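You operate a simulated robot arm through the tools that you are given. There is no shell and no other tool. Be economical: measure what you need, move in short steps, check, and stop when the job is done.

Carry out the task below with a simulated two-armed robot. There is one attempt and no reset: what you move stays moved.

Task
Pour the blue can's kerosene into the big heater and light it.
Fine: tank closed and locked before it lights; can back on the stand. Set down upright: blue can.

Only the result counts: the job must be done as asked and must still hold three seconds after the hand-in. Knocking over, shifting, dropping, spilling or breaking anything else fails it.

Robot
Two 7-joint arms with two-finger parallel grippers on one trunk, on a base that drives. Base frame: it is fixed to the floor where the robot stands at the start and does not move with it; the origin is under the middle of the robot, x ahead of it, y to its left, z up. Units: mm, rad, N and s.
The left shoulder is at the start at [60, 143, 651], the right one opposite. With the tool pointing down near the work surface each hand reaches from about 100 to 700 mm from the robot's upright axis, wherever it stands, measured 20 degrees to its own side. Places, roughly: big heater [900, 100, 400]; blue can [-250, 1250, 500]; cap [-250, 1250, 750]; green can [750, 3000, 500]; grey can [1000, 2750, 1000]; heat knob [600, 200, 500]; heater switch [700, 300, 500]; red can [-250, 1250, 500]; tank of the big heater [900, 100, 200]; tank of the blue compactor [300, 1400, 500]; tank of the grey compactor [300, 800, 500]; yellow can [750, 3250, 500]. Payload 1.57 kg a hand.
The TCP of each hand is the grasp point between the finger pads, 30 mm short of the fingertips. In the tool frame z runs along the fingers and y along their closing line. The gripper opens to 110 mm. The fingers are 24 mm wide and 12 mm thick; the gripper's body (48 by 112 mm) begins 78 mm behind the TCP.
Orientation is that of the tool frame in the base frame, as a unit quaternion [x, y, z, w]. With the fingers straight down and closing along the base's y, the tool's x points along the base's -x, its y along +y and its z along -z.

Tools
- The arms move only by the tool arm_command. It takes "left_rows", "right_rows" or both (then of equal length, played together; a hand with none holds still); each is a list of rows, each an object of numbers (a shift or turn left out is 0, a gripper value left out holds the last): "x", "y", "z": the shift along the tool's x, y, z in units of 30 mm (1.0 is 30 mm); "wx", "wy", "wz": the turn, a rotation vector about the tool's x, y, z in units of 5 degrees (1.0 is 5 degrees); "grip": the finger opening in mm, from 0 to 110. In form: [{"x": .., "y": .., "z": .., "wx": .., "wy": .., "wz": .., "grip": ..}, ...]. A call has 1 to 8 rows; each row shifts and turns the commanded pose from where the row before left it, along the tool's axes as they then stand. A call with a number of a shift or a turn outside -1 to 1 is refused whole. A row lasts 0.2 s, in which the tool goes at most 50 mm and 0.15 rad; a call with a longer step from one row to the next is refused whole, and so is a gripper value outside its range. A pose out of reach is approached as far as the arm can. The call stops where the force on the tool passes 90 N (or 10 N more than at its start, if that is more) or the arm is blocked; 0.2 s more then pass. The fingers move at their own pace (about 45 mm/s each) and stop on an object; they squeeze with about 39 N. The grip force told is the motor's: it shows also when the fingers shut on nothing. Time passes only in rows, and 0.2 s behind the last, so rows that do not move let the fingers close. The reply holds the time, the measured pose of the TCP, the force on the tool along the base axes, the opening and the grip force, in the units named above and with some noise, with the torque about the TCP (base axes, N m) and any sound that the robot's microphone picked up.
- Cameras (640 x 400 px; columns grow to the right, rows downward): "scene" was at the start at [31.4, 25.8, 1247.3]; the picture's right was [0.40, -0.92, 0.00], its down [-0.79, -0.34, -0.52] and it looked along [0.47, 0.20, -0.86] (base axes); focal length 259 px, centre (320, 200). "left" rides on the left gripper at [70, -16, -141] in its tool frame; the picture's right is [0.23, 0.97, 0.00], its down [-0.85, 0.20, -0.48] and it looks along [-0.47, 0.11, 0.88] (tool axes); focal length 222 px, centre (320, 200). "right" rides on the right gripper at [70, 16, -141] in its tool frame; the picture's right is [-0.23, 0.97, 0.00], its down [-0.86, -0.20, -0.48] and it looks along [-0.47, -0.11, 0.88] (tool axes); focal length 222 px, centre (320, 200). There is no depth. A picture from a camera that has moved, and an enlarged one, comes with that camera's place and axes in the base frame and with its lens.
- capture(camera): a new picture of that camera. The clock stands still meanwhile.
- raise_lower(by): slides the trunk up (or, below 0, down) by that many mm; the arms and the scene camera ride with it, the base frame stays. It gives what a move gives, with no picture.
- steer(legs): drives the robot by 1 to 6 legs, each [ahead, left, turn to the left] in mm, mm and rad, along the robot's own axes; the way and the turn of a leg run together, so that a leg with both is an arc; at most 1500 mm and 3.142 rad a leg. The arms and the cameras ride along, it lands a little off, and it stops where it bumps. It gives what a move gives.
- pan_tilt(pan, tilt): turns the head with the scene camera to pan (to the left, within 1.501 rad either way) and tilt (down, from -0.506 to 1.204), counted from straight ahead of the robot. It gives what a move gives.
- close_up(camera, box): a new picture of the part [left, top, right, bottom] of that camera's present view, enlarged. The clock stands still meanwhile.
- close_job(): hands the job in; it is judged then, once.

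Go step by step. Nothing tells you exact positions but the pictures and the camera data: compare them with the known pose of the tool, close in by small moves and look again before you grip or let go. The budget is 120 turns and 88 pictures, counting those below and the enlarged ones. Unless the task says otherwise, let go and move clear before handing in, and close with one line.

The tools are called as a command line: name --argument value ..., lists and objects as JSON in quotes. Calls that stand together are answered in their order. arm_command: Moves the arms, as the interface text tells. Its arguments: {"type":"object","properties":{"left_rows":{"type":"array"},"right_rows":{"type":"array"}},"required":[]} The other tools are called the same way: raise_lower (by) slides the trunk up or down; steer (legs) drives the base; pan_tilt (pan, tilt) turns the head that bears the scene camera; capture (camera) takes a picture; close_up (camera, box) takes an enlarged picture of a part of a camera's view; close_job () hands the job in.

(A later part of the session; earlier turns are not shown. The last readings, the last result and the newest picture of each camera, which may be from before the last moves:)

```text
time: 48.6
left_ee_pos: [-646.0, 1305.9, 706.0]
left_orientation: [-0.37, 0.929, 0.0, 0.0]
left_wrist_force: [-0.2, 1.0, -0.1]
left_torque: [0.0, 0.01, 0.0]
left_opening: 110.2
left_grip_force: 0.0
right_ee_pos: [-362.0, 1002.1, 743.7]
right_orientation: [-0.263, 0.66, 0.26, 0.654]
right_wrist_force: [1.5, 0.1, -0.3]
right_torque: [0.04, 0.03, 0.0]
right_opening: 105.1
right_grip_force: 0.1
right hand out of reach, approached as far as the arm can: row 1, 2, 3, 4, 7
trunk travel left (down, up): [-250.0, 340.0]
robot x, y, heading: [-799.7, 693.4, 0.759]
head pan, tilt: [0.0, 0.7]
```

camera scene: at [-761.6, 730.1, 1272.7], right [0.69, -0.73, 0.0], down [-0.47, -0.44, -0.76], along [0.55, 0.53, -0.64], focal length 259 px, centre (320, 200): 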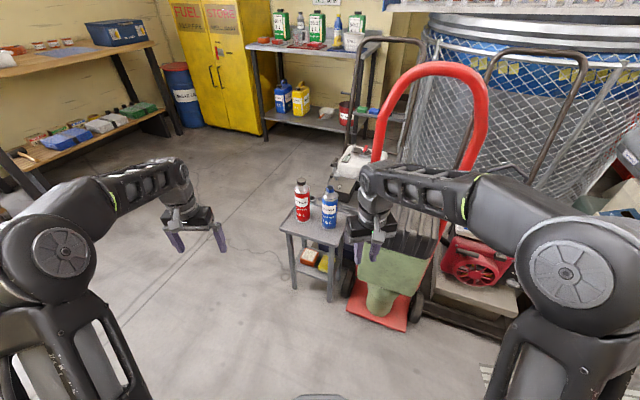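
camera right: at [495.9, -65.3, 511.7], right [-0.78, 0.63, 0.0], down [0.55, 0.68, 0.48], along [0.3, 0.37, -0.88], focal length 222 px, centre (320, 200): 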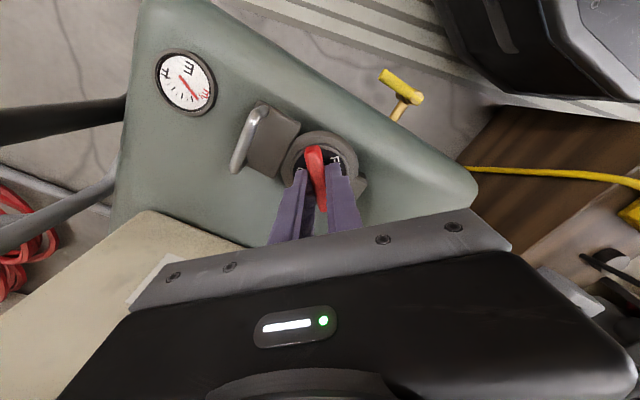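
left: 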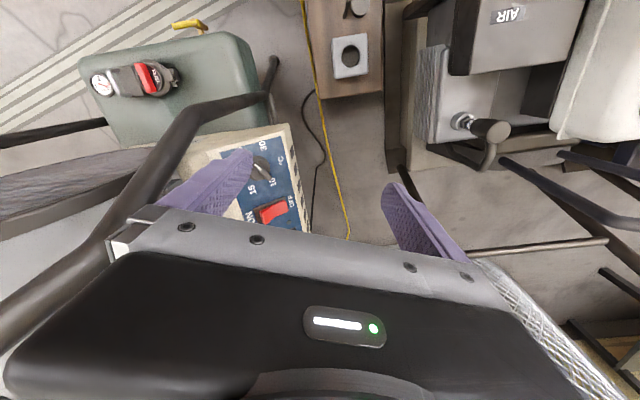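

arm_command --right_rows '[{"z": 1}, {"z": 1}, {"z": 1}, {"z": 1}, {"z": 1}, {"z": 0.3}]'

steer --legs '[[317, 374, 0], [0, 0, -0.46]]'

capture --camera "scene"

```text
time: 50.0
left_ee_pos: [-646.9, 1304.9, 705.7]
left_orientation: [-0.37, 0.929, 0.0, 0.0]
left_wrist_force: [-0.7, -0.2, -0.4]
left_torque: [0.01, 0.0, 0.02]
left_opening: 109.9
left_grip_force: 0.0
right_ee_pos: [-247.9, 1114.5, 743.8]
right_orientation: [-0.262, 0.657, 0.261, 0.657]
right_wrist_force: [-0.5, -0.7, 0.6]
right_torque: [0.01, 0.01, 0.0]
right_opening: 105.3
right_grip_force: 0.0
trunk travel left (down, up): [-250.0, 340.0]
robot x, y, heading: [-798.5, 694.9, 0.758]
head pan, tilt: [0.0, 0.7]
```

```text
time: 54.3
left_ee_pos: [-420.7, 1668.9, 706.5]
left_orientation: [-0.15, 0.989, 0.0, 0.0]
left_wrist_force: [0.0, -0.3, -0.6]
left_torque: [0.0, 0.0, 0.0]
left_opening: 109.9
left_grip_force: 0.1
right_ee_pos: [-148.2, 1319.6, 745.5]
right_orientation: [-0.105, 0.7, 0.105, 0.699]
right_wrist_force: [-0.4, -0.1, 0.1]
right_torque: [-0.02, 0.0, 0.0]
right_opening: 105.1
right_grip_force: 0.1
trunk travel left (down, up): [-250.0, 340.0]
robot x, y, heading: [-828.8, 1186.9, 0.296]
head pan, tilt: [0.0, 0.7]
```

```text
57 pictures are left
camera scene: at [-777.9, 1203.1, 1272.7], right [0.29, -0.96, 0.0], down [-0.62, -0.19, -0.76], along [0.73, 0.23, -0.64], focal length 259 px, centre (320, 200)
```

scene: 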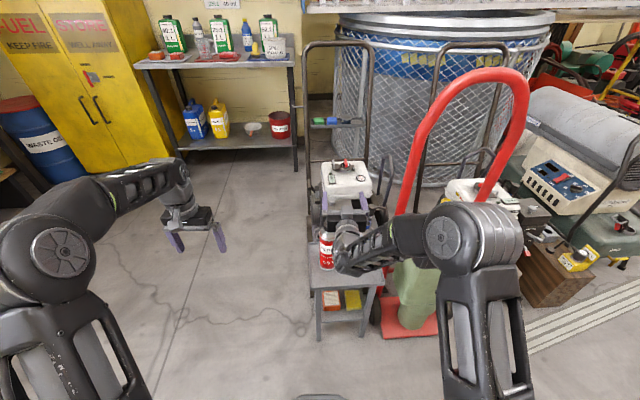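

The hand ended farther out than intended, above the cans. I'll lift it and pull it back, then look.

arm_command --right_rows '[{"x": -1}, {"x": -0.7}, {"z": -1}, {"z": -1}, {"z": -1}, {"z": -1}, {"z": -1}, {"z": -0.5}]'

close_up --camera "scene" --box '[270, 180, 430, 320]'

```text
time: 56.1
left_ee_pos: [-419.8, 1668.7, 706.7]
left_orientation: [-0.15, 0.989, 0.0, 0.0]
left_wrist_force: [-0.5, 0.8, -0.3]
left_torque: [0.01, -0.01, 0.02]
left_opening: 110.1
left_grip_force: 0.0
right_ee_pos: [-305.7, 1271.0, 795.8]
right_orientation: [-0.106, 0.7, 0.106, 0.698]
right_wrist_force: [-0.3, 0.1, -0.9]
right_torque: [0.0, -0.07, 0.03]
right_opening: 105.4
right_grip_force: 0.0
trunk travel left (down, up): [-250.0, 340.0]
robot x, y, heading: [-828.7, 1187.8, 0.3]
head pan, tilt: [0.0, 0.7]
```

```text
2.86 times, centred on (350, 250) of scene
camera zoom: at [-777.9, 1203.0, 1272.6], right [0.29, -0.96, 0.0], down [-0.62, -0.19, -0.76], along [0.73, 0.23, -0.64], focal length 739 px, centre (234, 57)
```

zoom: 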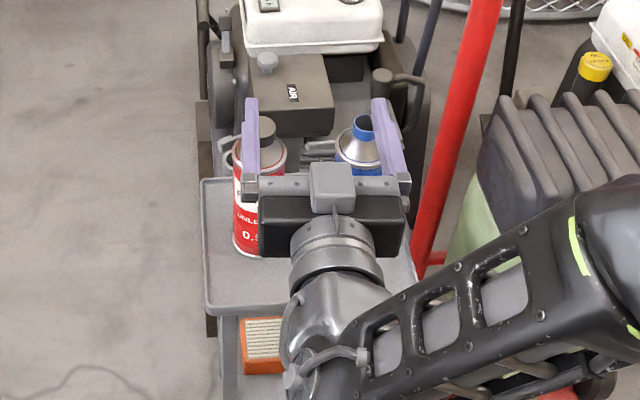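

Both cans stand; the blue cap top is at (-179,1240,683), the stand top at z≈460. I'll lower the trunk 200 mm and align the right hand in front of the can.

arm_command --right_rows '[{"y": -0.75}, {"y": -0.75}, {"y": -0.73}, {"z": -0.3}]'

raise_lower --by -200

capture --camera "scene"

```text
time: 57.1
left_ee_pos: [-420.9, 1667.6, 706.8]
left_orientation: [-0.149, 0.989, -0.001, 0.0]
left_wrist_force: [0.4, 0.0, 0.1]
left_torque: [0.04, 0.01, 0.0]
left_opening: 110.0
left_grip_force: 0.0
right_ee_pos: [-272.5, 1231.3, 794.8]
right_orientation: [-0.105, 0.699, 0.105, 0.699]
right_wrist_force: [0.0, -0.1, 0.4]
right_torque: [-0.02, 0.01, 0.02]
right_opening: 105.2
right_grip_force: 0.0
right hand out of reach, approached as far as the arm can: row 1, 2, 3, 4
trunk travel left (down, up): [-250.0, 340.0]
robot x, y, heading: [-827.3, 1187.0, 0.297]
head pan, tilt: [0.0, 0.7]
```

```text
time: 59.3
left_ee_pos: [-420.9, 1668.8, 507.6]
left_orientation: [-0.148, 0.989, 0.001, -0.001]
left_wrist_force: [-0.5, -0.4, -0.4]
left_torque: [0.03, -0.01, -0.01]
left_opening: 110.0
left_grip_force: 0.0
right_ee_pos: [-271.8, 1232.6, 595.4]
right_orientation: [-0.106, 0.7, 0.106, 0.699]
right_wrist_force: [0.9, -0.4, -0.5]
right_torque: [0.01, -0.03, 0.0]
right_opening: 104.9
right_grip_force: 0.0
trunk travel left (down, up): [-50.0, 540.0]
robot x, y, heading: [-830.7, 1190.7, 0.299]
head pan, tilt: [0.0, 0.7]
```

```text
55 pictures are left
camera scene: at [-778.0, 1203.0, 1072.7], right [0.29, -0.96, 0.0], down [-0.62, -0.19, -0.76], along [0.73, 0.23, -0.64], focal length 259 px, centre (320, 200)
```

scene: 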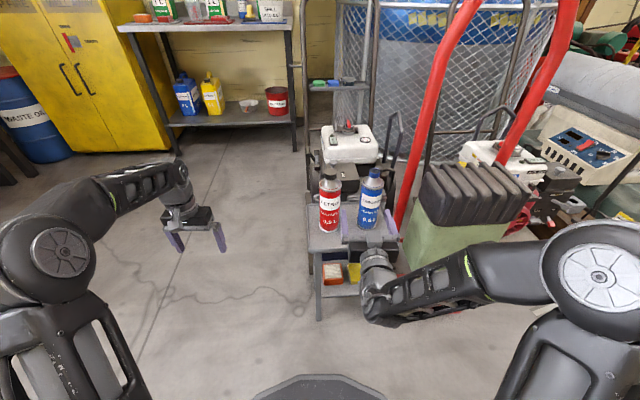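

arm_command --right_rows '[{"x": 0.8}, {"x": 0.8}]'

close_up --camera "scene" --box '[280, 150, 440, 290]'

```text
time: 59.9
left_ee_pos: [-421.3, 1668.9, 507.0]
left_orientation: [-0.149, 0.989, 0.0, 0.0]
left_wrist_force: [0.4, -0.3, -0.2]
left_torque: [0.03, -0.03, 0.02]
left_opening: 109.9
left_grip_force: 0.0
right_ee_pos: [-271.9, 1232.2, 545.8]
right_orientation: [-0.105, 0.7, 0.105, 0.698]
right_wrist_force: [0.2, 0.3, -0.8]
right_torque: [-0.03, -0.01, 0.05]
right_opening: 105.1
right_grip_force: 0.1
trunk travel left (down, up): [-50.0, 540.0]
robot x, y, heading: [-827.9, 1186.0, 0.296]
head pan, tilt: [0.0, 0.7]
```

```text
2.86 times, centred on (360, 220) of scene
camera zoom: at [-778.1, 1202.9, 1072.7], right [0.29, -0.96, 0.0], down [-0.62, -0.19, -0.77], along [0.73, 0.23, -0.64], focal length 739 px, centre (206, 143)
```

zoom: 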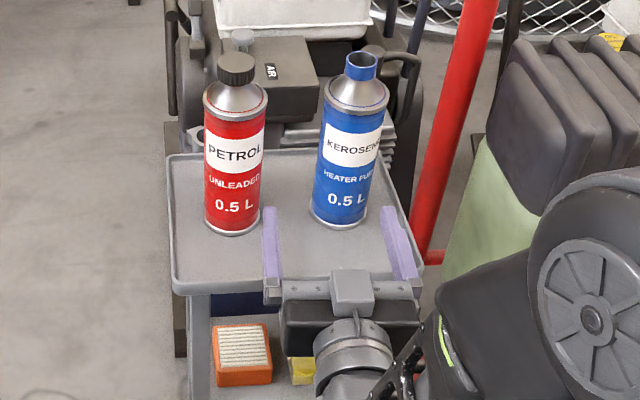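

arm_command --right_rows '[{"y": -0.35}, {"y": -0.33}, {}]'

close_up --camera "scene" --box '[345, 155, 395, 205]'

```text
time: 60.7
left_ee_pos: [-420.2, 1669.0, 506.6]
left_orientation: [-0.149, 0.989, 0.0, 0.0]
left_wrist_force: [-1.1, 1.7, 0.9]
left_torque: [0.01, 0.02, 0.03]
left_opening: 110.1
left_grip_force: 0.0
right_ee_pos: [-272.0, 1224.6, 549.3]
right_orientation: [-0.103, 0.701, 0.102, 0.699]
right_wrist_force: [-0.7, -0.5, 0.9]
right_torque: [0.0, 0.01, 0.02]
right_opening: 105.2
right_grip_force: 0.1
right hand out of reach, approached as far as the arm can: row 1, 2
trunk travel left (down, up): [-50.0, 540.0]
robot x, y, heading: [-829.0, 1188.2, 0.301]
head pan, tilt: [0.0, 0.7]
```

```text
8.00 times, centred on (370, 180) of scene
camera zoom: at [-778.0, 1203.1, 1072.7], right [0.29, -0.96, 0.0], down [-0.62, -0.19, -0.76], along [0.73, 0.23, -0.64], focal length 2069 px, centre (-80, 360)
```

zoom: 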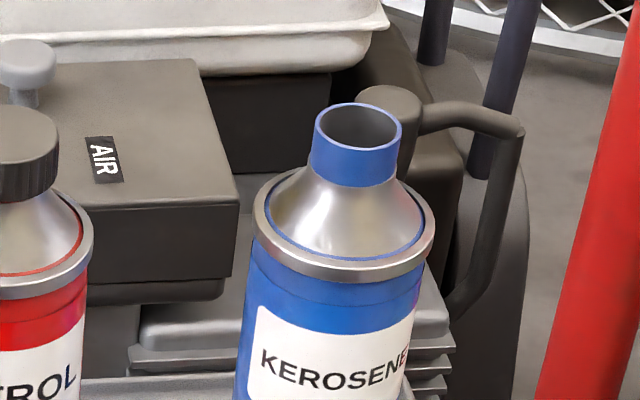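

The blue can has no cap — its spout is open, so I must keep it upright. I'll advance around it.

arm_command --right_rows '[{"z": 0.5}, {"z": 0.5}]'

```text
time: 61.3
left_ee_pos: [-420.9, 1669.0, 506.9]
left_orientation: [-0.149, 0.989, 0.0, 0.0]
left_wrist_force: [0.6, -1.0, 0.0]
left_torque: [0.02, -0.03, -0.01]
left_opening: 110.1
left_grip_force: 0.0
right_ee_pos: [-246.4, 1238.6, 548.8]
right_orientation: [-0.102, 0.701, 0.101, 0.698]
right_wrist_force: [0.8, 0.4, 0.4]
right_torque: [-0.01, 0.01, -0.01]
right_opening: 105.3
right_grip_force: 0.0
right hand out of reach, approached as far as the arm can: row 1, 2
trunk travel left (down, up): [-50.0, 540.0]
robot x, y, heading: [-827.7, 1188.9, 0.299]
head pan, tilt: [0.0, 0.7]
```

steer --legs '[[0, -18, 0]]'

close_up --camera "scene" --box '[280, 150, 440, 290]'

```text
time: 62.0
left_ee_pos: [-415.3, 1650.8, 507.0]
left_orientation: [-0.149, 0.989, 0.0, 0.0]
left_wrist_force: [0.6, -0.4, 0.1]
left_torque: [-0.01, 0.0, 0.02]
left_opening: 110.0
left_grip_force: 0.1
right_ee_pos: [-242.1, 1221.2, 550.1]
right_orientation: [-0.104, 0.701, 0.102, 0.698]
right_wrist_force: [0.2, 0.2, -0.1]
right_torque: [-0.02, -0.01, 0.02]
right_opening: 105.0
right_grip_force: 0.0
trunk travel left (down, up): [-50.0, 540.0]
robot x, y, heading: [-828.1, 1168.3, 0.304]
head pan, tilt: [0.0, 0.7]
```

```text
2.86 times, centred on (360, 220) of scene
camera zoom: at [-772.7, 1186.0, 1072.7], right [0.29, -0.96, 0.0], down [-0.62, -0.19, -0.76], along [0.73, 0.23, -0.64], focal length 739 px, centre (206, 143)
```

zoom: 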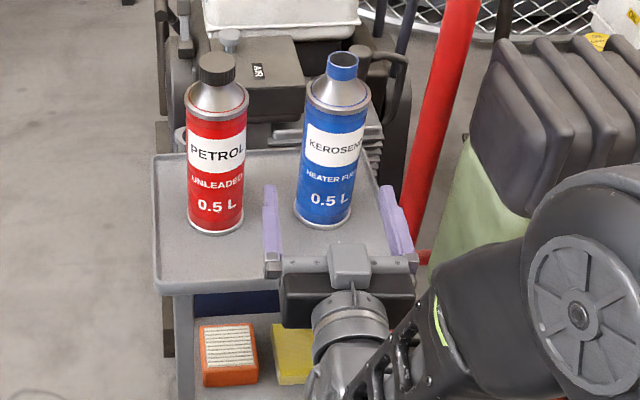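

Now laterally aligned within 2 mm; advance 65 mm to the can.

arm_command --right_rows '[{"z": 0.5}, {"z": 0.5}]'

```text
time: 62.6
left_ee_pos: [-415.1, 1651.0, 506.7]
left_orientation: [-0.149, 0.989, 0.0, -0.001]
left_wrist_force: [-0.1, -0.3, 0.0]
left_torque: [0.01, 0.0, 0.02]
left_opening: 109.9
left_grip_force: 0.1
right_ee_pos: [-213.7, 1230.9, 550.0]
right_orientation: [-0.1, 0.702, 0.098, 0.698]
right_wrist_force: [0.0, -0.1, 0.0]
right_torque: [0.0, 0.0, 0.01]
right_opening: 104.9
right_grip_force: 0.1
trunk travel left (down, up): [-50.0, 540.0]
robot x, y, heading: [-822.2, 1170.2, 0.296]
head pan, tilt: [0.0, 0.7]
```

arm_command --right_rows '[{"z": 0.4, "y": -0.06}, {"z": 0.4}, {"z": 0.35}]'

close_up --camera "scene" --box '[280, 150, 440, 290]'

```text
time: 63.4
left_ee_pos: [-414.9, 1650.9, 506.0]
left_orientation: [-0.149, 0.989, 0.0, -0.001]
left_wrist_force: [0.3, 0.4, 0.5]
left_torque: [0.0, -0.01, -0.02]
left_opening: 110.3
left_grip_force: 0.0
right_ee_pos: [-183.7, 1245.3, 552.0]
right_orientation: [-0.101, 0.701, 0.1, 0.699]
right_wrist_force: [0.3, 0.1, -0.7]
right_torque: [0.01, -0.03, -0.02]
right_opening: 105.0
right_grip_force: 0.0
right hand out of reach, approached as far as the arm can: row 1, 3
trunk travel left (down, up): [-50.0, 540.0]
robot x, y, heading: [-820.5, 1169.1, 0.3]
head pan, tilt: [0.0, 0.7]
```

```text
2.86 times, centred on (360, 220) of scene
camera zoom: at [-772.7, 1185.9, 1072.7], right [0.29, -0.96, 0.0], down [-0.62, -0.19, -0.76], along [0.73, 0.23, -0.64], focal length 739 px, centre (206, 143)
```

zoom: 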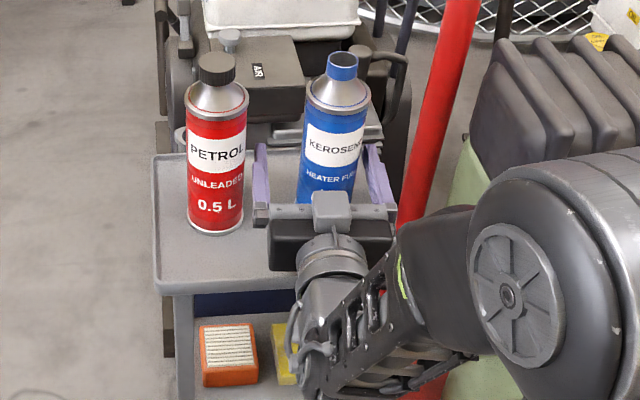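

steer --legs '[[0, -8, 0]]'

```text
time: 64.2
left_ee_pos: [-412.2, 1644.0, 506.1]
left_orientation: [-0.148, 0.989, -0.001, 0.0]
left_wrist_force: [0.3, 0.6, -0.2]
left_torque: [0.0, -0.01, -0.01]
left_opening: 109.8
left_grip_force: 0.2
right_ee_pos: [-180.6, 1238.1, 552.4]
right_orientation: [-0.099, 0.702, 0.098, 0.699]
right_wrist_force: [-0.1, -0.4, 0.1]
right_torque: [-0.04, -0.01, 0.05]
right_opening: 105.1
right_grip_force: 0.1
trunk travel left (down, up): [-50.0, 540.0]
robot x, y, heading: [-823.4, 1161.9, 0.298]
head pan, tilt: [0.0, 0.7]
```

Aligned to within a couple of millimetres; closing the grip.

arm_command --right_rows '[{"grip": 75}, {"grip": 50}, {"grip": 40}, {}, {}]'

close_up --camera "scene" --box '[280, 150, 440, 290]'

```text
time: 65.4
left_ee_pos: [-411.8, 1644.0, 506.0]
left_orientation: [-0.149, 0.989, -0.001, 0.0]
left_wrist_force: [-0.7, 0.9, 0.5]
left_torque: [0.02, -0.03, 0.02]
left_opening: 110.1
left_grip_force: 0.0
right_ee_pos: [-181.4, 1237.6, 552.1]
right_orientation: [-0.101, 0.701, 0.1, 0.699]
right_wrist_force: [0.5, 1.0, 0.3]
right_torque: [0.11, -0.02, -0.01]
right_opening: 58.4
right_grip_force: 32.4
trunk travel left (down, up): [-50.0, 540.0]
robot x, y, heading: [-824.5, 1159.9, 0.301]
head pan, tilt: [0.0, 0.7]
```

```text
2.86 times, centred on (360, 220) of scene
camera zoom: at [-770.2, 1178.0, 1072.7], right [0.29, -0.96, 0.0], down [-0.62, -0.19, -0.76], along [0.73, 0.23, -0.64], focal length 739 px, centre (206, 143)
```

zoom: 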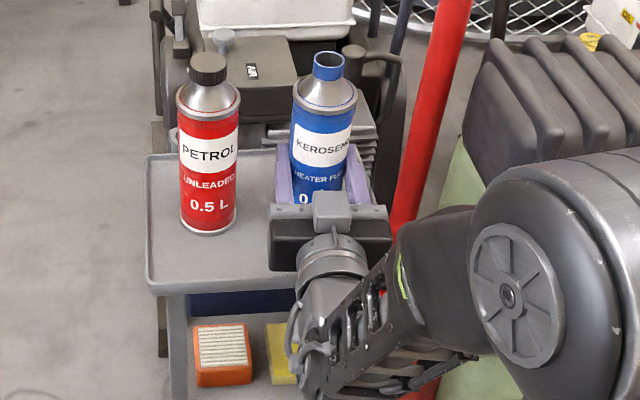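

Gripped at 58 mm. Lift with the trunk.

raise_lower --by 120

steer --legs '[[-350, 0, 0]]'

capture --camera "scene"

```text
time: 66.9
left_ee_pos: [-413.4, 1643.0, 626.4]
left_orientation: [-0.148, 0.989, 0.001, 0.001]
left_wrist_force: [-0.9, -0.2, -0.3]
left_torque: [0.02, -0.01, 0.02]
left_opening: 110.0
left_grip_force: 0.1
right_ee_pos: [-180.0, 1237.8, 671.4]
right_orientation: [-0.1, 0.701, 0.099, 0.699]
right_wrist_force: [-0.4, -0.6, -2.2]
right_torque: [-0.02, -0.05, -0.01]
right_opening: 58.5
right_grip_force: 39.2
trunk travel left (down, up): [-170.0, 420.0]
robot x, y, heading: [-818.5, 1162.9, 0.295]
head pan, tilt: [0.0, 0.7]
```

```text
time: 69.1
left_ee_pos: [-747.1, 1542.4, 626.6]
left_orientation: [-0.151, 0.988, -0.001, 0.001]
left_wrist_force: [-0.4, -0.3, -0.5]
left_torque: [0.01, -0.01, -0.01]
left_opening: 109.9
left_grip_force: 0.0
right_ee_pos: [-512.5, 1138.3, 672.5]
right_orientation: [-0.102, 0.701, 0.101, 0.698]
right_wrist_force: [-0.2, -0.7, -1.5]
right_torque: [-0.01, -0.02, 0.02]
right_opening: 58.2
right_grip_force: 38.8
trunk travel left (down, up): [-170.0, 420.0]
robot x, y, heading: [-1152.1, 1057.4, 0.303]
head pan, tilt: [0.0, 0.7]
```

```text
49 pictures are left
camera scene: at [-1101.7, 1075.2, 1192.6], right [0.3, -0.95, 0.0], down [-0.61, -0.19, -0.76], along [0.73, 0.23, -0.64], focal length 259 px, centre (320, 200)
```

scene: 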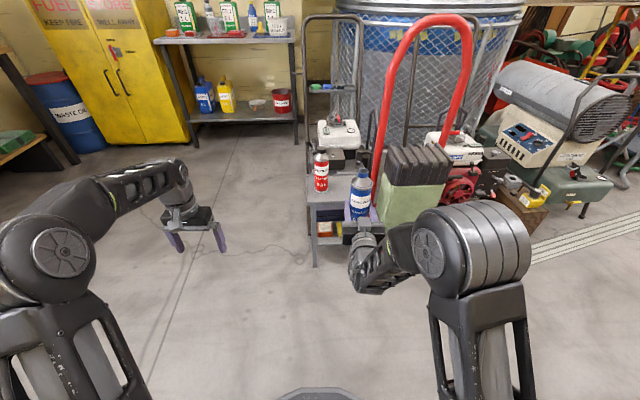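

The can is held upright and clear. I'll raise the left hand, turn to heading 0, and drive back around the hand truck to the heater.

arm_command --left_rows '[{"z": -1}, {"z": -1}, {"z": -1}, {"z": -1}]'

steer --legs '[[0, 0, -0.303], [252, -457, 0], [150, -600, 0], [300, 0, 0]]'

capture --camera "scene"

```text
time: 70.1
left_ee_pos: [-744.9, 1543.2, 715.7]
left_orientation: [-0.151, 0.989, 0.001, -0.001]
left_wrist_force: [-0.5, -0.4, -0.4]
left_torque: [-0.01, 0.0, -0.01]
left_opening: 110.3
left_grip_force: 0.1
left hand out of reach, approached as far as the arm can: row 4
right_ee_pos: [-512.3, 1136.9, 671.8]
right_orientation: [-0.102, 0.701, 0.1, 0.698]
right_wrist_force: [-0.6, -0.5, -1.3]
right_torque: [0.02, -0.01, -0.04]
right_opening: 58.5
right_grip_force: 39.3
trunk travel left (down, up): [-170.0, 420.0]
robot x, y, heading: [-1155.7, 1060.2, 0.309]
head pan, tilt: [0.0, 0.7]
```

```text
time: 78.8
left_ee_pos: [80.0, 370.1, 715.2]
left_orientation: [-0.012, 1.0, 0.0, 0.0]
left_wrist_force: [0.0, 0.3, 0.7]
left_torque: [-0.01, -0.05, 0.01]
left_opening: 110.1
left_grip_force: 0.0
right_ee_pos: [190.2, -84.4, 671.9]
right_orientation: [-0.003, 0.709, 0.002, 0.705]
right_wrist_force: [0.1, -0.4, -0.7]
right_torque: [-0.03, 0.0, -0.01]
right_opening: 58.5
right_grip_force: 39.0
trunk travel left (down, up): [-170.0, 420.0]
robot x, y, heading: [-450.5, 18.5, 0.024]
head pan, tilt: [0.0, 0.7]
```

```text
48 pictures are left
camera scene: at [-392.9, 19.1, 1192.6], right [0.02, -1.0, 0.0], down [-0.64, -0.02, -0.76], along [0.76, 0.02, -0.64], focal length 259 px, centre (320, 200)
```

scene: 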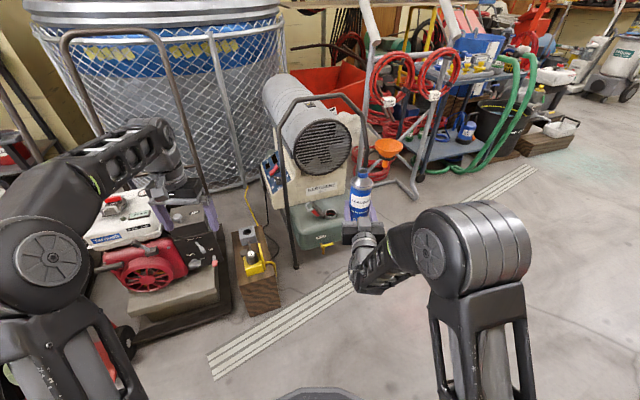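

Back in front of the heater. I'll bring the left hand in, square the heading and drive so the can is right of the filler neck.

arm_command --left_rows '[{"y": -1}, {"y": -1}]'

steer --legs '[[0, 0, -0.024], [200, -19, 0]]'

capture --camera "scene"

```text
time: 79.4
left_ee_pos: [82.3, 308.3, 713.1]
left_orientation: [-0.012, 1.0, 0.0, 0.0]
left_wrist_force: [0.4, 0.2, -0.5]
left_torque: [-0.01, 0.02, 0.0]
left_opening: 110.2
left_grip_force: 0.1
right_ee_pos: [189.8, -83.6, 671.2]
right_orientation: [-0.003, 0.709, 0.002, 0.705]
right_wrist_force: [0.3, 0.8, -1.3]
right_torque: [-0.04, 0.01, 0.02]
right_opening: 58.3
right_grip_force: 38.7
trunk travel left (down, up): [-170.0, 420.0]
robot x, y, heading: [-447.1, 20.4, 0.031]
head pan, tilt: [0.0, 0.7]
```

```text
time: 81.4
left_ee_pos: [290.3, 277.1, 713.5]
left_orientation: [0.001, 1.0, 0.0, 0.0]
left_wrist_force: [0.9, 0.2, -0.4]
left_torque: [0.03, -0.01, 0.0]
left_opening: 109.7
left_grip_force: 0.0
right_ee_pos: [387.4, -117.4, 672.3]
right_orientation: [0.005, 0.708, -0.006, 0.706]
right_wrist_force: [0.3, 0.1, -2.1]
right_torque: [-0.02, -0.02, 0.02]
right_opening: 58.3
right_grip_force: 39.0
trunk travel left (down, up): [-170.0, 420.0]
robot x, y, heading: [-243.7, 2.0, 0.002]
head pan, tilt: [0.0, 0.7]
```

```text
47 pictures are left
camera scene: at [-192.3, -1.4, 1192.6], right [0.0, -1.0, 0.0], down [-0.64, 0.0, -0.76], along [0.76, 0.0, -0.64], focal length 259 px, centre (320, 200)
```

scene: 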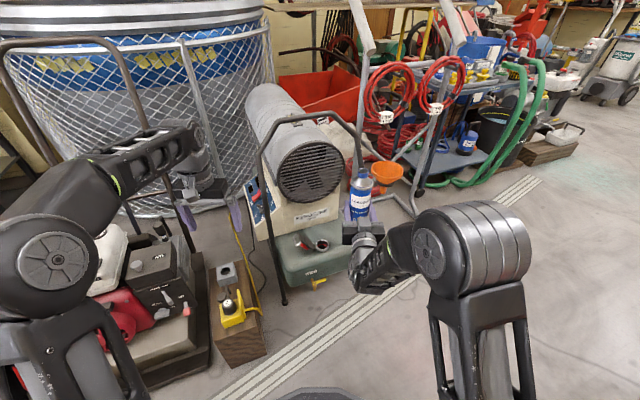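

steer --legs '[[150, 0, 0]]'

pan_tilt --pan 0.0 --tilt 0.9

capture --camera "scene"

close_up --camera "scene" --box '[240, 90, 440, 250]'

```text
time: 82.8
left_ee_pos: [440.5, 276.3, 712.3]
left_orientation: [0.0, 1.0, 0.0, -0.001]
left_wrist_force: [0.3, 0.1, -1.0]
left_torque: [0.0, -0.01, 0.01]
left_opening: 110.0
left_grip_force: 0.0
right_ee_pos: [538.7, -118.0, 671.6]
right_orientation: [0.006, 0.709, -0.008, 0.705]
right_wrist_force: [-0.2, 0.3, -2.1]
right_torque: [-0.05, 0.02, 0.01]
right_opening: 58.5
right_grip_force: 39.1
trunk travel left (down, up): [-170.0, 420.0]
robot x, y, heading: [-97.5, -1.8, -0.003]
head pan, tilt: [0.0, 0.7]
```

```text
time: 83.5
left_ee_pos: [439.6, 275.1, 711.6]
left_orientation: [0.001, 1.0, 0.0, 0.0]
left_wrist_force: [0.7, -0.8, 0.1]
left_torque: [0.01, -0.06, -0.01]
left_opening: 109.9
left_grip_force: 0.0
right_ee_pos: [538.0, -118.2, 672.6]
right_orientation: [0.005, 0.709, -0.006, 0.705]
right_wrist_force: [0.6, 0.4, -1.0]
right_torque: [-0.01, -0.02, 0.01]
right_opening: 58.3
right_grip_force: 38.9
trunk travel left (down, up): [-170.0, 420.0]
robot x, y, heading: [-95.8, -0.2, 0.001]
head pan, tilt: [0.0, 0.901]
```

```text
46 pictures are left
camera scene: at [-51.3, -1.6, 1176.5], right [0.0, -1.0, 0.0], down [-0.78, 0.0, -0.62], along [0.62, 0.0, -0.78], focal length 259 px, centre (320, 200)
```

scene: 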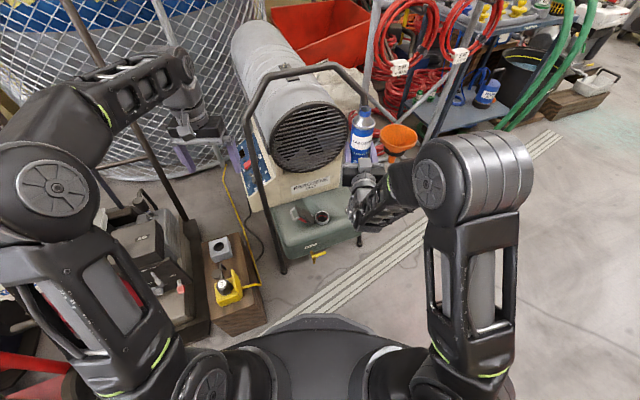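

```text
2.50 times, centred on (340, 170) of scene
camera zoom: at [-51.3, -1.6, 1176.5], right [0.0, -1.0, 0.0], down [-0.78, 0.0, -0.62], along [0.62, 0.0, -0.78], focal length 646 px, centre (270, 275)
```

zoom: 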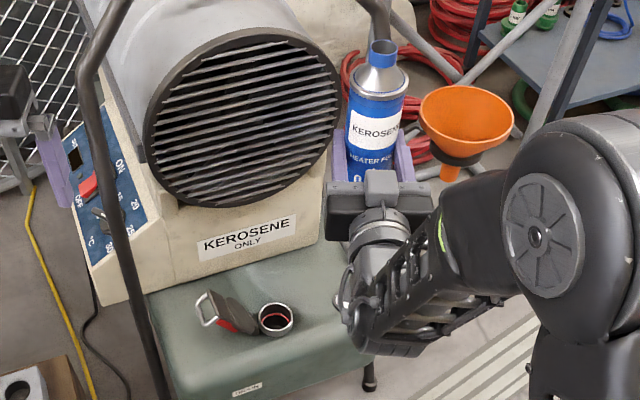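

The filler neck is at about (535,-12,328) and the can is held just right of it. I'll tip 40° at height with the spout over the neck (no flow expected yet) and check.

arm_command --right_rows '[{"wz": -1, "z": -0.2, "y": 0.2}, {"wz": -1}, {"wz": -1}, {"wz": -1}, {"wz": -1}, {"wz": -1}]'

close_up --camera "scene" --box '[240, 90, 440, 250]'

```text
time: 84.9
left_ee_pos: [441.4, 275.4, 711.8]
left_orientation: [0.001, 1.0, 0.0, -0.001]
left_wrist_force: [0.0, 0.1, 0.6]
left_torque: [-0.01, -0.03, -0.01]
left_opening: 110.2
left_grip_force: 0.1
right_ee_pos: [532.8, -112.5, 671.7]
right_orientation: [-0.179, 0.686, -0.189, 0.68]
right_wrist_force: [0.4, 0.7, -1.3]
right_torque: [0.04, -0.03, 0.08]
right_opening: 66.1
right_grip_force: 0.3
trunk travel left (down, up): [-170.0, 420.0]
robot x, y, heading: [-97.2, -1.4, -0.0]
head pan, tilt: [0.0, 0.901]
```

```text
2.50 times, centred on (340, 170) of scene
camera zoom: at [-51.3, -1.6, 1176.5], right [0.0, -1.0, 0.0], down [-0.78, 0.0, -0.62], along [0.62, 0.0, -0.78], focal length 646 px, centre (270, 275)
```

zoom: 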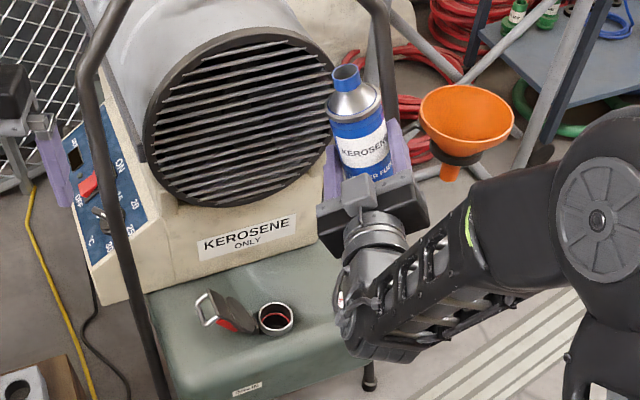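

The grip has loosened (66 mm, no force) — closing again at once.

arm_command --right_rows '[{"grip": 20}, {"grip": 20}, {"grip": 20}]'

close_up --camera "scene" --box '[300, 100, 420, 200]'

```text
time: 85.7
left_ee_pos: [440.7, 277.4, 712.9]
left_orientation: [0.001, 1.0, 0.0, 0.0]
left_wrist_force: [0.5, -0.2, -1.2]
left_torque: [0.0, 0.0, -0.01]
left_opening: 109.8
left_grip_force: 0.0
right_ee_pos: [532.4, -113.4, 671.6]
right_orientation: [-0.177, 0.686, -0.189, 0.68]
right_wrist_force: [0.3, -0.1, -2.3]
right_torque: [0.03, 0.03, -0.02]
right_opening: 59.3
right_grip_force: 36.9
trunk travel left (down, up): [-170.0, 420.0]
robot x, y, heading: [-96.3, -1.1, -0.001]
head pan, tilt: [0.0, 0.901]
```

```text
4.00 times, centred on (360, 150) of scene
camera zoom: at [-51.3, -1.6, 1176.5], right [0.0, -1.0, 0.0], down [-0.78, 0.0, -0.62], along [0.62, 0.0, -0.78], focal length 1034 px, centre (160, 400)
```

zoom: 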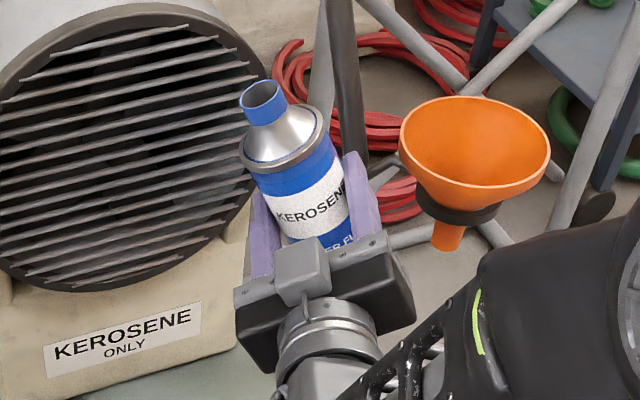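

Re-gripped (59 mm, 37 N); the can slid about 27 mm down in the fingers but stayed upright enough (≈25°), nothing spilled. I'll lower the trunk and continue slowly, commanding the grip in every row.

raise_lower --by -170

close_up --camera "scene" --box '[260, 90, 420, 210]'

```text
time: 87.6
left_ee_pos: [440.5, 276.2, 542.5]
left_orientation: [0.001, 1.0, 0.0, -0.001]
left_wrist_force: [-0.1, 1.0, 0.1]
left_torque: [-0.03, 0.01, 0.03]
left_opening: 110.2
left_grip_force: 0.0
right_ee_pos: [532.8, -112.7, 500.0]
right_orientation: [-0.178, 0.686, -0.189, 0.68]
right_wrist_force: [-0.2, 0.4, -1.4]
right_torque: [0.02, 0.02, 0.01]
right_opening: 59.0
right_grip_force: 39.3
trunk travel left (down, up): [0.0, 590.0]
robot x, y, heading: [-97.0, -0.8, -0.006]
head pan, tilt: [0.0, 0.901]
```

```text
3.33 times, centred on (340, 150) of scene
camera zoom: at [-51.4, -1.6, 1006.5], right [0.0, -1.0, 0.0], down [-0.78, 0.0, -0.62], along [0.62, 0.0, -0.78], focal length 862 px, centre (253, 367)
```

zoom: 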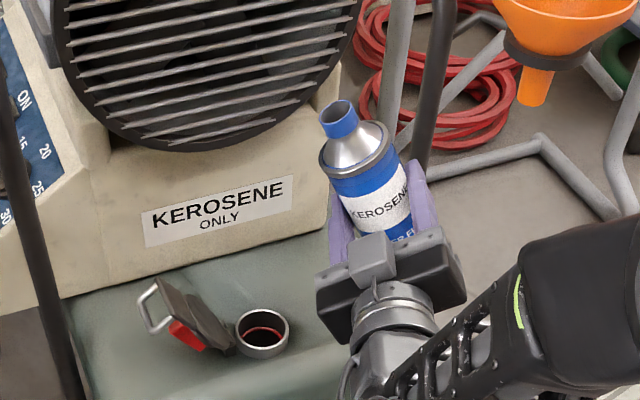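

arm_command --right_rows '[{"wz": -1, "x": 0.377, "y": 0.46, "grip": 20}, {"wz": -1, "x": 0.335, "y": 0.49, "grip": 20}, {"wz": -1, "x": 0.29, "y": 0.52, "grip": 20}, {"grip": 20}]'

close_up --camera "scene" --box '[260, 90, 420, 210]'

```text
time: 88.6
left_ee_pos: [440.3, 275.3, 543.1]
left_orientation: [0.0, 1.0, -0.001, 0.0]
left_wrist_force: [-0.1, 0.8, 0.4]
left_torque: [0.02, -0.02, 0.02]
left_opening: 110.2
left_grip_force: 0.1
right_ee_pos: [533.2, -93.2, 451.0]
right_orientation: [-0.266, 0.657, -0.276, 0.649]
right_wrist_force: [1.1, 0.3, -0.9]
right_torque: [0.03, 0.02, -0.03]
right_opening: 59.2
right_grip_force: 38.8
trunk travel left (down, up): [0.0, 590.0]
robot x, y, heading: [-98.9, 1.9, 0.002]
head pan, tilt: [0.0, 0.901]
```

```text
3.33 times, centred on (340, 150) of scene
camera zoom: at [-51.4, -1.6, 1006.5], right [0.0, -1.0, 0.0], down [-0.78, 0.0, -0.62], along [0.62, 0.0, -0.78], focal length 862 px, centre (253, 367)
```

zoom: 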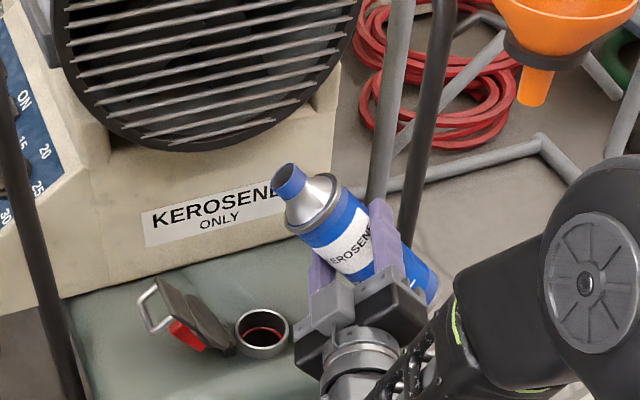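

arm_command --right_rows '[{"wz": -1, "x": 0.5, "y": 0.267, "grip": 20}, {"wz": -1, "x": 0.477, "y": 0.31, "grip": 20}, {"wz": -1, "x": 0.448, "y": 0.35, "grip": 20}, {"grip": 20}]'

close_up --camera "scene" --box '[260, 90, 420, 210]'

```text
time: 89.6
left_ee_pos: [439.6, 275.6, 543.3]
left_orientation: [0.001, 1.0, 0.0, 0.0]
left_wrist_force: [0.2, 0.0, -0.5]
left_torque: [0.03, 0.01, 0.0]
left_opening: 109.8
left_grip_force: 0.0
right_ee_pos: [532.4, -109.5, 402.5]
right_orientation: [-0.348, 0.617, -0.359, 0.607]
right_wrist_force: [-0.2, -0.2, -1.6]
right_torque: [0.02, 0.03, 0.02]
right_opening: 58.9
right_grip_force: 39.3
trunk travel left (down, up): [0.0, 590.0]
robot x, y, heading: [-98.7, 1.5, -0.003]
head pan, tilt: [0.0, 0.901]
```

```text
3.33 times, centred on (340, 150) of scene
camera zoom: at [-51.3, -1.6, 1006.5], right [0.0, -1.0, 0.0], down [-0.78, 0.0, -0.62], along [0.62, 0.0, -0.78], focal length 862 px, centre (253, 367)
```

zoom: 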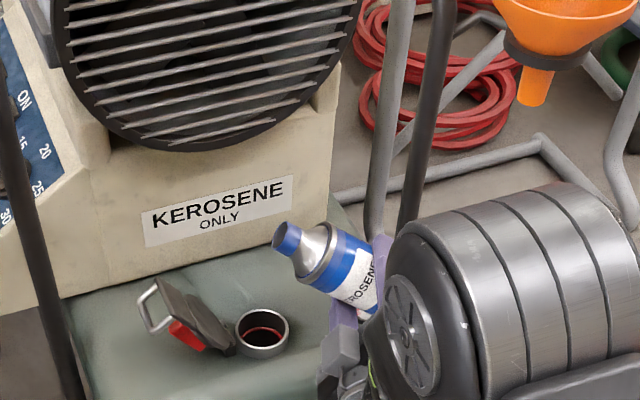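

Spout is over the neck at ~54°. Continuing slowly with 2.5° rows.

arm_command --right_rows '[{"wz": -0.5, "x": 0.02, "y": 0.15, "grip": 20}, {"wz": -0.5, "x": 0.04, "y": 0.053, "grip": 20}, {"wz": -0.5, "x": 0.04, "y": 0.053, "grip": 20}, {"wz": -0.5, "x": 0.035, "y": 0.055, "grip": 20}, {"wz": -0.5, "x": 0.03, "y": 0.06, "grip": 20}, {"wz": -0.5, "x": 0.03, "y": 0.06, "grip": 20}, {"grip": 20}]'

close_up --camera "scene" --box '[260, 90, 420, 210]'

```text
time: 91.2
left_ee_pos: [440.7, 275.7, 543.6]
left_orientation: [0.001, 1.0, 0.0, 0.0]
left_wrist_force: [0.5, 0.0, 0.2]
left_torque: [-0.02, -0.02, 0.0]
left_opening: 110.0
left_grip_force: 0.0
right_ee_pos: [530.8, -109.9, 388.3]
right_orientation: [-0.428, 0.565, -0.435, 0.555]
right_wrist_force: [0.3, 0.8, -1.5]
right_torque: [0.04, 0.03, -0.03]
right_opening: 58.4
right_grip_force: 38.7
trunk travel left (down, up): [0.0, 590.0]
robot x, y, heading: [-99.0, -0.1, 0.002]
head pan, tilt: [0.0, 0.901]
```

```text
3.33 times, centred on (340, 150) of scene
camera zoom: at [-51.3, -1.6, 1006.5], right [0.0, -1.0, 0.0], down [-0.78, 0.0, -0.62], along [0.62, 0.0, -0.78], focal length 862 px, centre (253, 367)
```

zoom: 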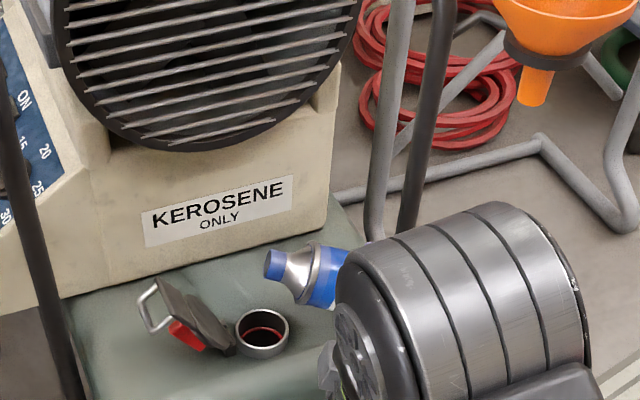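

arm_command --right_rows '[{"wz": -0.5, "x": 0.025, "y": 0.03, "grip": 20}, {"wz": -0.5, "x": 0.025, "y": 0.03, "grip": 20}, {"wz": -0.5, "x": 0.02, "y": 0.033, "grip": 20}, {"wz": -0.5, "x": 0.02, "y": 0.033, "grip": 20}, {"wz": -0.5, "x": 0.02, "y": 0.033, "grip": 20}, {"wz": -0.5, "x": 0.02, "y": 0.033, "grip": 20}, {"grip": 20}]'

close_up --camera "scene" --box '[260, 90, 420, 210]'

```text
time: 92.8
left_ee_pos: [440.4, 276.2, 542.7]
left_orientation: [0.001, 1.0, -0.001, 0.001]
left_wrist_force: [-0.1, -0.2, -0.4]
left_torque: [0.03, 0.03, 0.01]
left_opening: 110.0
left_grip_force: 0.0
right_ee_pos: [531.9, -112.6, 382.3]
right_orientation: [0.497, -0.504, 0.505, -0.494]
right_wrist_force: [0.3, -0.5, -2.1]
right_torque: [0.0, 0.01, -0.02]
right_opening: 58.6
right_grip_force: 39.3
trunk travel left (down, up): [0.0, 590.0]
robot x, y, heading: [-99.5, -3.1, -0.0]
head pan, tilt: [0.0, 0.901]
```

```text
3.33 times, centred on (340, 150) of scene
camera zoom: at [-51.3, -1.6, 1006.5], right [0.0, -1.0, 0.0], down [-0.78, 0.0, -0.62], along [0.62, 0.0, -0.78], focal length 862 px, centre (253, 367)
```

zoom: 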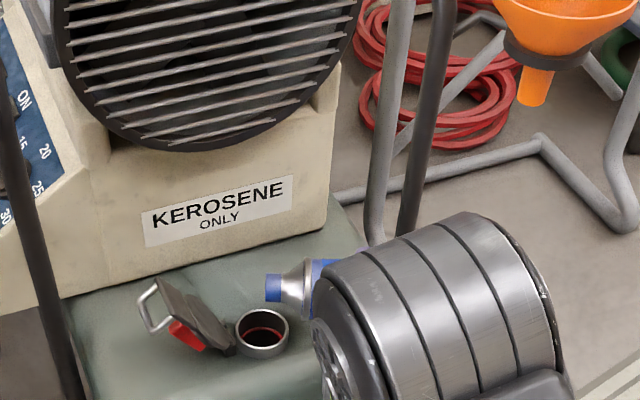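

arm_command --right_rows '[{"wz": -0.6, "x": -0.04, "y": -0.055, "grip": 20}, {"wz": -0.6, "x": -0.04, "y": -0.055, "grip": 20}, {"wz": -0.6, "x": -0.035, "y": -0.06, "grip": 20}, {"wz": -0.6, "x": -0.035, "y": -0.06, "grip": 20}, {"wz": -0.6, "x": -0.035, "y": -0.06, "grip": 20}, {"wz": -0.6, "x": -0.035, "y": -0.06, "grip": 20}, {"grip": 20}]'

close_up --camera "scene" --box '[260, 90, 420, 210]'

```text
time: 94.4
left_ee_pos: [441.2, 276.1, 542.8]
left_orientation: [0.001, 1.0, 0.0, 0.0]
left_wrist_force: [0.1, 0.2, -0.4]
left_torque: [-0.01, -0.01, 0.01]
left_opening: 110.1
left_grip_force: 0.1
right_ee_pos: [532.5, -103.4, 390.6]
right_orientation: [0.57, -0.421, 0.575, -0.41]
right_wrist_force: [-0.6, 0.7, -2.1]
right_torque: [-0.01, -0.01, 0.01]
right_opening: 58.0
right_grip_force: 40.0
trunk travel left (down, up): [0.0, 590.0]
robot x, y, heading: [-95.4, -2.7, -0.006]
head pan, tilt: [0.0, 0.901]
```

```text
3.33 times, centred on (340, 150) of scene
camera zoom: at [-51.4, -1.6, 1006.5], right [0.0, -1.0, 0.0], down [-0.78, 0.0, -0.62], along [0.62, 0.0, -0.78], focal length 862 px, centre (253, 367)
```

zoom: 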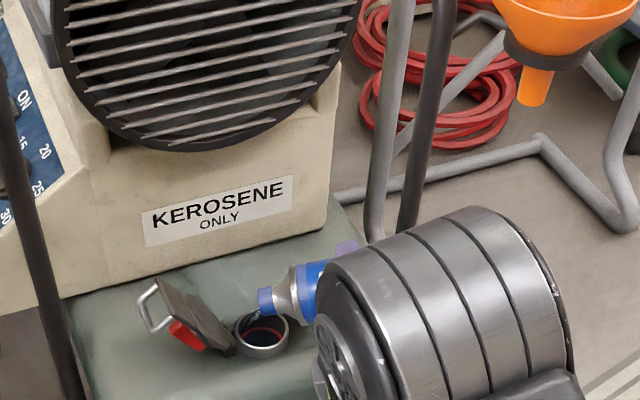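

close_up --camera "scene" --box '[300, 155, 350, 195]'

```text
10.00 times, centred on (325, 175) of scene
camera zoom: at [-51.4, -1.6, 1006.5], right [0.0, -1.0, 0.0], down [-0.78, 0.0, -0.62], along [0.62, 0.0, -0.78], focal length 2586 px, centre (270, 450)
```

zoom: 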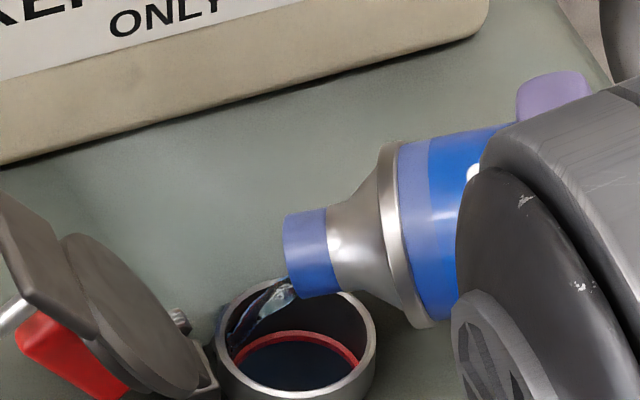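

Kerosene is flowing into the neck; I'll shift the spout 8 mm right to centre the stream and let it run.

arm_command --right_rows '[{"x": 0.26, "y": 0.08, "grip": 20}, {"grip": 20}, {"grip": 20}, {"grip": 20}, {"grip": 20}]'

close_up --camera "scene" --box '[300, 155, 350, 195]'

```text
time: 95.6
left_ee_pos: [440.8, 275.4, 543.0]
left_orientation: [0.001, 1.0, -0.001, 0.0]
left_wrist_force: [0.1, -0.4, -0.5]
left_torque: [0.02, -0.01, -0.01]
left_opening: 110.0
left_grip_force: 0.0
right_ee_pos: [532.1, -112.3, 392.2]
right_orientation: [0.571, -0.42, 0.575, -0.41]
right_wrist_force: [0.0, 0.5, -1.3]
right_torque: [0.02, 0.02, 0.0]
right_opening: 58.3
right_grip_force: 39.1
trunk travel left (down, up): [0.0, 590.0]
robot x, y, heading: [-98.7, -0.9, -0.004]
head pan, tilt: [0.0, 0.901]
```

```text
10.00 times, centred on (325, 175) of scene
camera zoom: at [-51.4, -1.6, 1006.5], right [0.0, -1.0, 0.0], down [-0.78, 0.0, -0.62], along [0.62, 0.0, -0.78], focal length 2586 px, centre (270, 450)
```

zoom: 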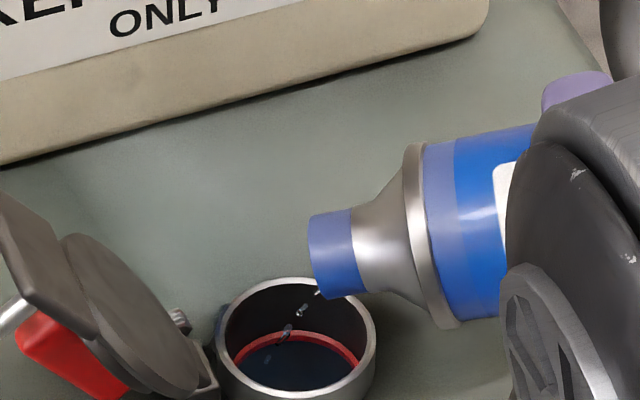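

arm_command --right_rows '[{"wz": -0.6, "x": -0.04, "y": -0.15, "grip": 20}, {"wz": -0.6, "x": -0.035, "y": -0.15, "grip": 20}, {"wz": -0.6, "x": -0.03, "y": -0.155, "grip": 20}, {"wz": -0.6, "x": -0.02, "y": -0.155, "grip": 20}, {"wz": -0.6, "x": -0.01, "y": -0.16, "grip": 20}, {"grip": 20}, {"grip": 20}, {"grip": 20}]'

close_up --camera "scene" --box '[300, 155, 350, 195]'

```text
time: 97.4
left_ee_pos: [441.2, 276.0, 544.0]
left_orientation: [0.001, 1.0, 0.0, 0.0]
left_wrist_force: [-0.5, -0.6, -0.1]
left_torque: [0.03, 0.02, -0.01]
left_opening: 110.0
left_grip_force: 0.1
right_ee_pos: [531.6, -97.8, 412.5]
right_orientation: [0.62, -0.343, 0.623, -0.331]
right_wrist_force: [0.1, 0.3, -0.9]
right_torque: [0.0, 0.02, 0.06]
right_opening: 58.0
right_grip_force: 38.7
trunk travel left (down, up): [0.0, 590.0]
robot x, y, heading: [-96.9, 2.2, 0.005]
head pan, tilt: [0.0, 0.901]
```

```text
10.00 times, centred on (325, 175) of scene
camera zoom: at [-51.4, -1.6, 1006.5], right [0.0, -1.0, 0.0], down [-0.78, 0.0, -0.62], along [0.62, 0.0, -0.78], focal length 2586 px, centre (270, 450)
```

zoom: 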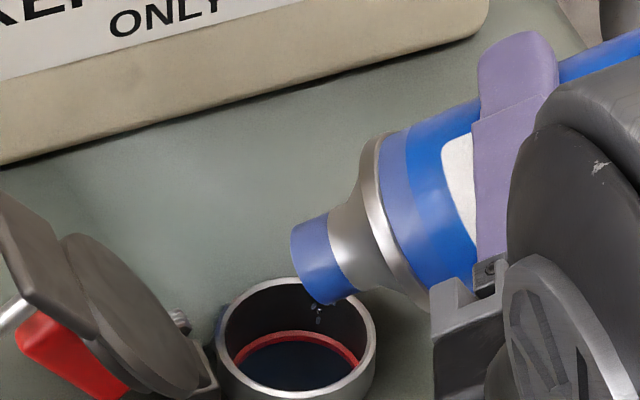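

arm_command --right_rows '[{"wz": -0.8, "x": -0.06, "y": -0.22, "grip": 20}, {"wz": -0.8, "x": -0.05, "y": -0.225, "grip": 20}, {"wz": -0.8, "x": -0.035, "y": -0.23, "grip": 20}, {"wz": -0.8, "x": -0.02, "y": -0.23, "grip": 20}, {"wz": -0.8, "x": 0.0, "y": -0.235, "grip": 20}, {"grip": 20}, {"grip": 20}, {"grip": 20}]'

arm_command --right_rows '[{"grip": 20}, {"grip": 20}, {"grip": 20}, {"grip": 20}, {"grip": 20}, {"grip": 20}, {"grip": 20}, {"grip": 20}]'

close_up --camera "scene" --box '[300, 155, 350, 195]'

```text
time: 99.2
left_ee_pos: [439.9, 274.3, 542.3]
left_orientation: [0.001, 1.0, 0.0, 0.0]
left_wrist_force: [-0.1, -0.3, -0.2]
left_torque: [-0.03, 0.0, -0.03]
left_opening: 110.0
left_grip_force: 0.1
right_ee_pos: [532.9, -72.7, 433.3]
right_orientation: [0.67, -0.231, 0.672, -0.217]
right_wrist_force: [0.1, 0.2, 0.0]
right_torque: [0.04, -0.01, -0.01]
right_opening: 58.0
right_grip_force: 38.4
trunk travel left (down, up): [0.0, 590.0]
robot x, y, heading: [-94.2, 0.7, -0.006]
head pan, tilt: [0.0, 0.901]
```

```text
time: 101.0
left_ee_pos: [440.1, 275.8, 543.1]
left_orientation: [0.001, 1.0, 0.0, -0.001]
left_wrist_force: [0.4, -0.3, 0.2]
left_torque: [0.02, 0.03, 0.02]
left_opening: 110.1
left_grip_force: 0.0
right_ee_pos: [533.7, -71.8, 435.2]
right_orientation: [0.67, -0.23, 0.671, -0.218]
right_wrist_force: [0.2, -0.3, -1.1]
right_torque: [-0.02, -0.04, 0.0]
right_opening: 57.9
right_grip_force: 39.1
trunk travel left (down, up): [0.0, 590.0]
robot x, y, heading: [-96.1, 0.0, -0.001]
head pan, tilt: [0.0, 0.901]
```

```text
10.00 times, centred on (325, 175) of scene
camera zoom: at [-51.4, -1.6, 1006.5], right [0.0, -1.0, 0.0], down [-0.78, 0.0, -0.62], along [0.62, 0.0, -0.78], focal length 2586 px, centre (270, 450)
```

zoom: 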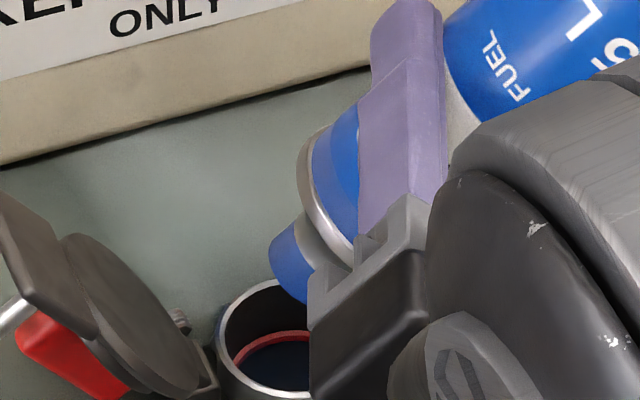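

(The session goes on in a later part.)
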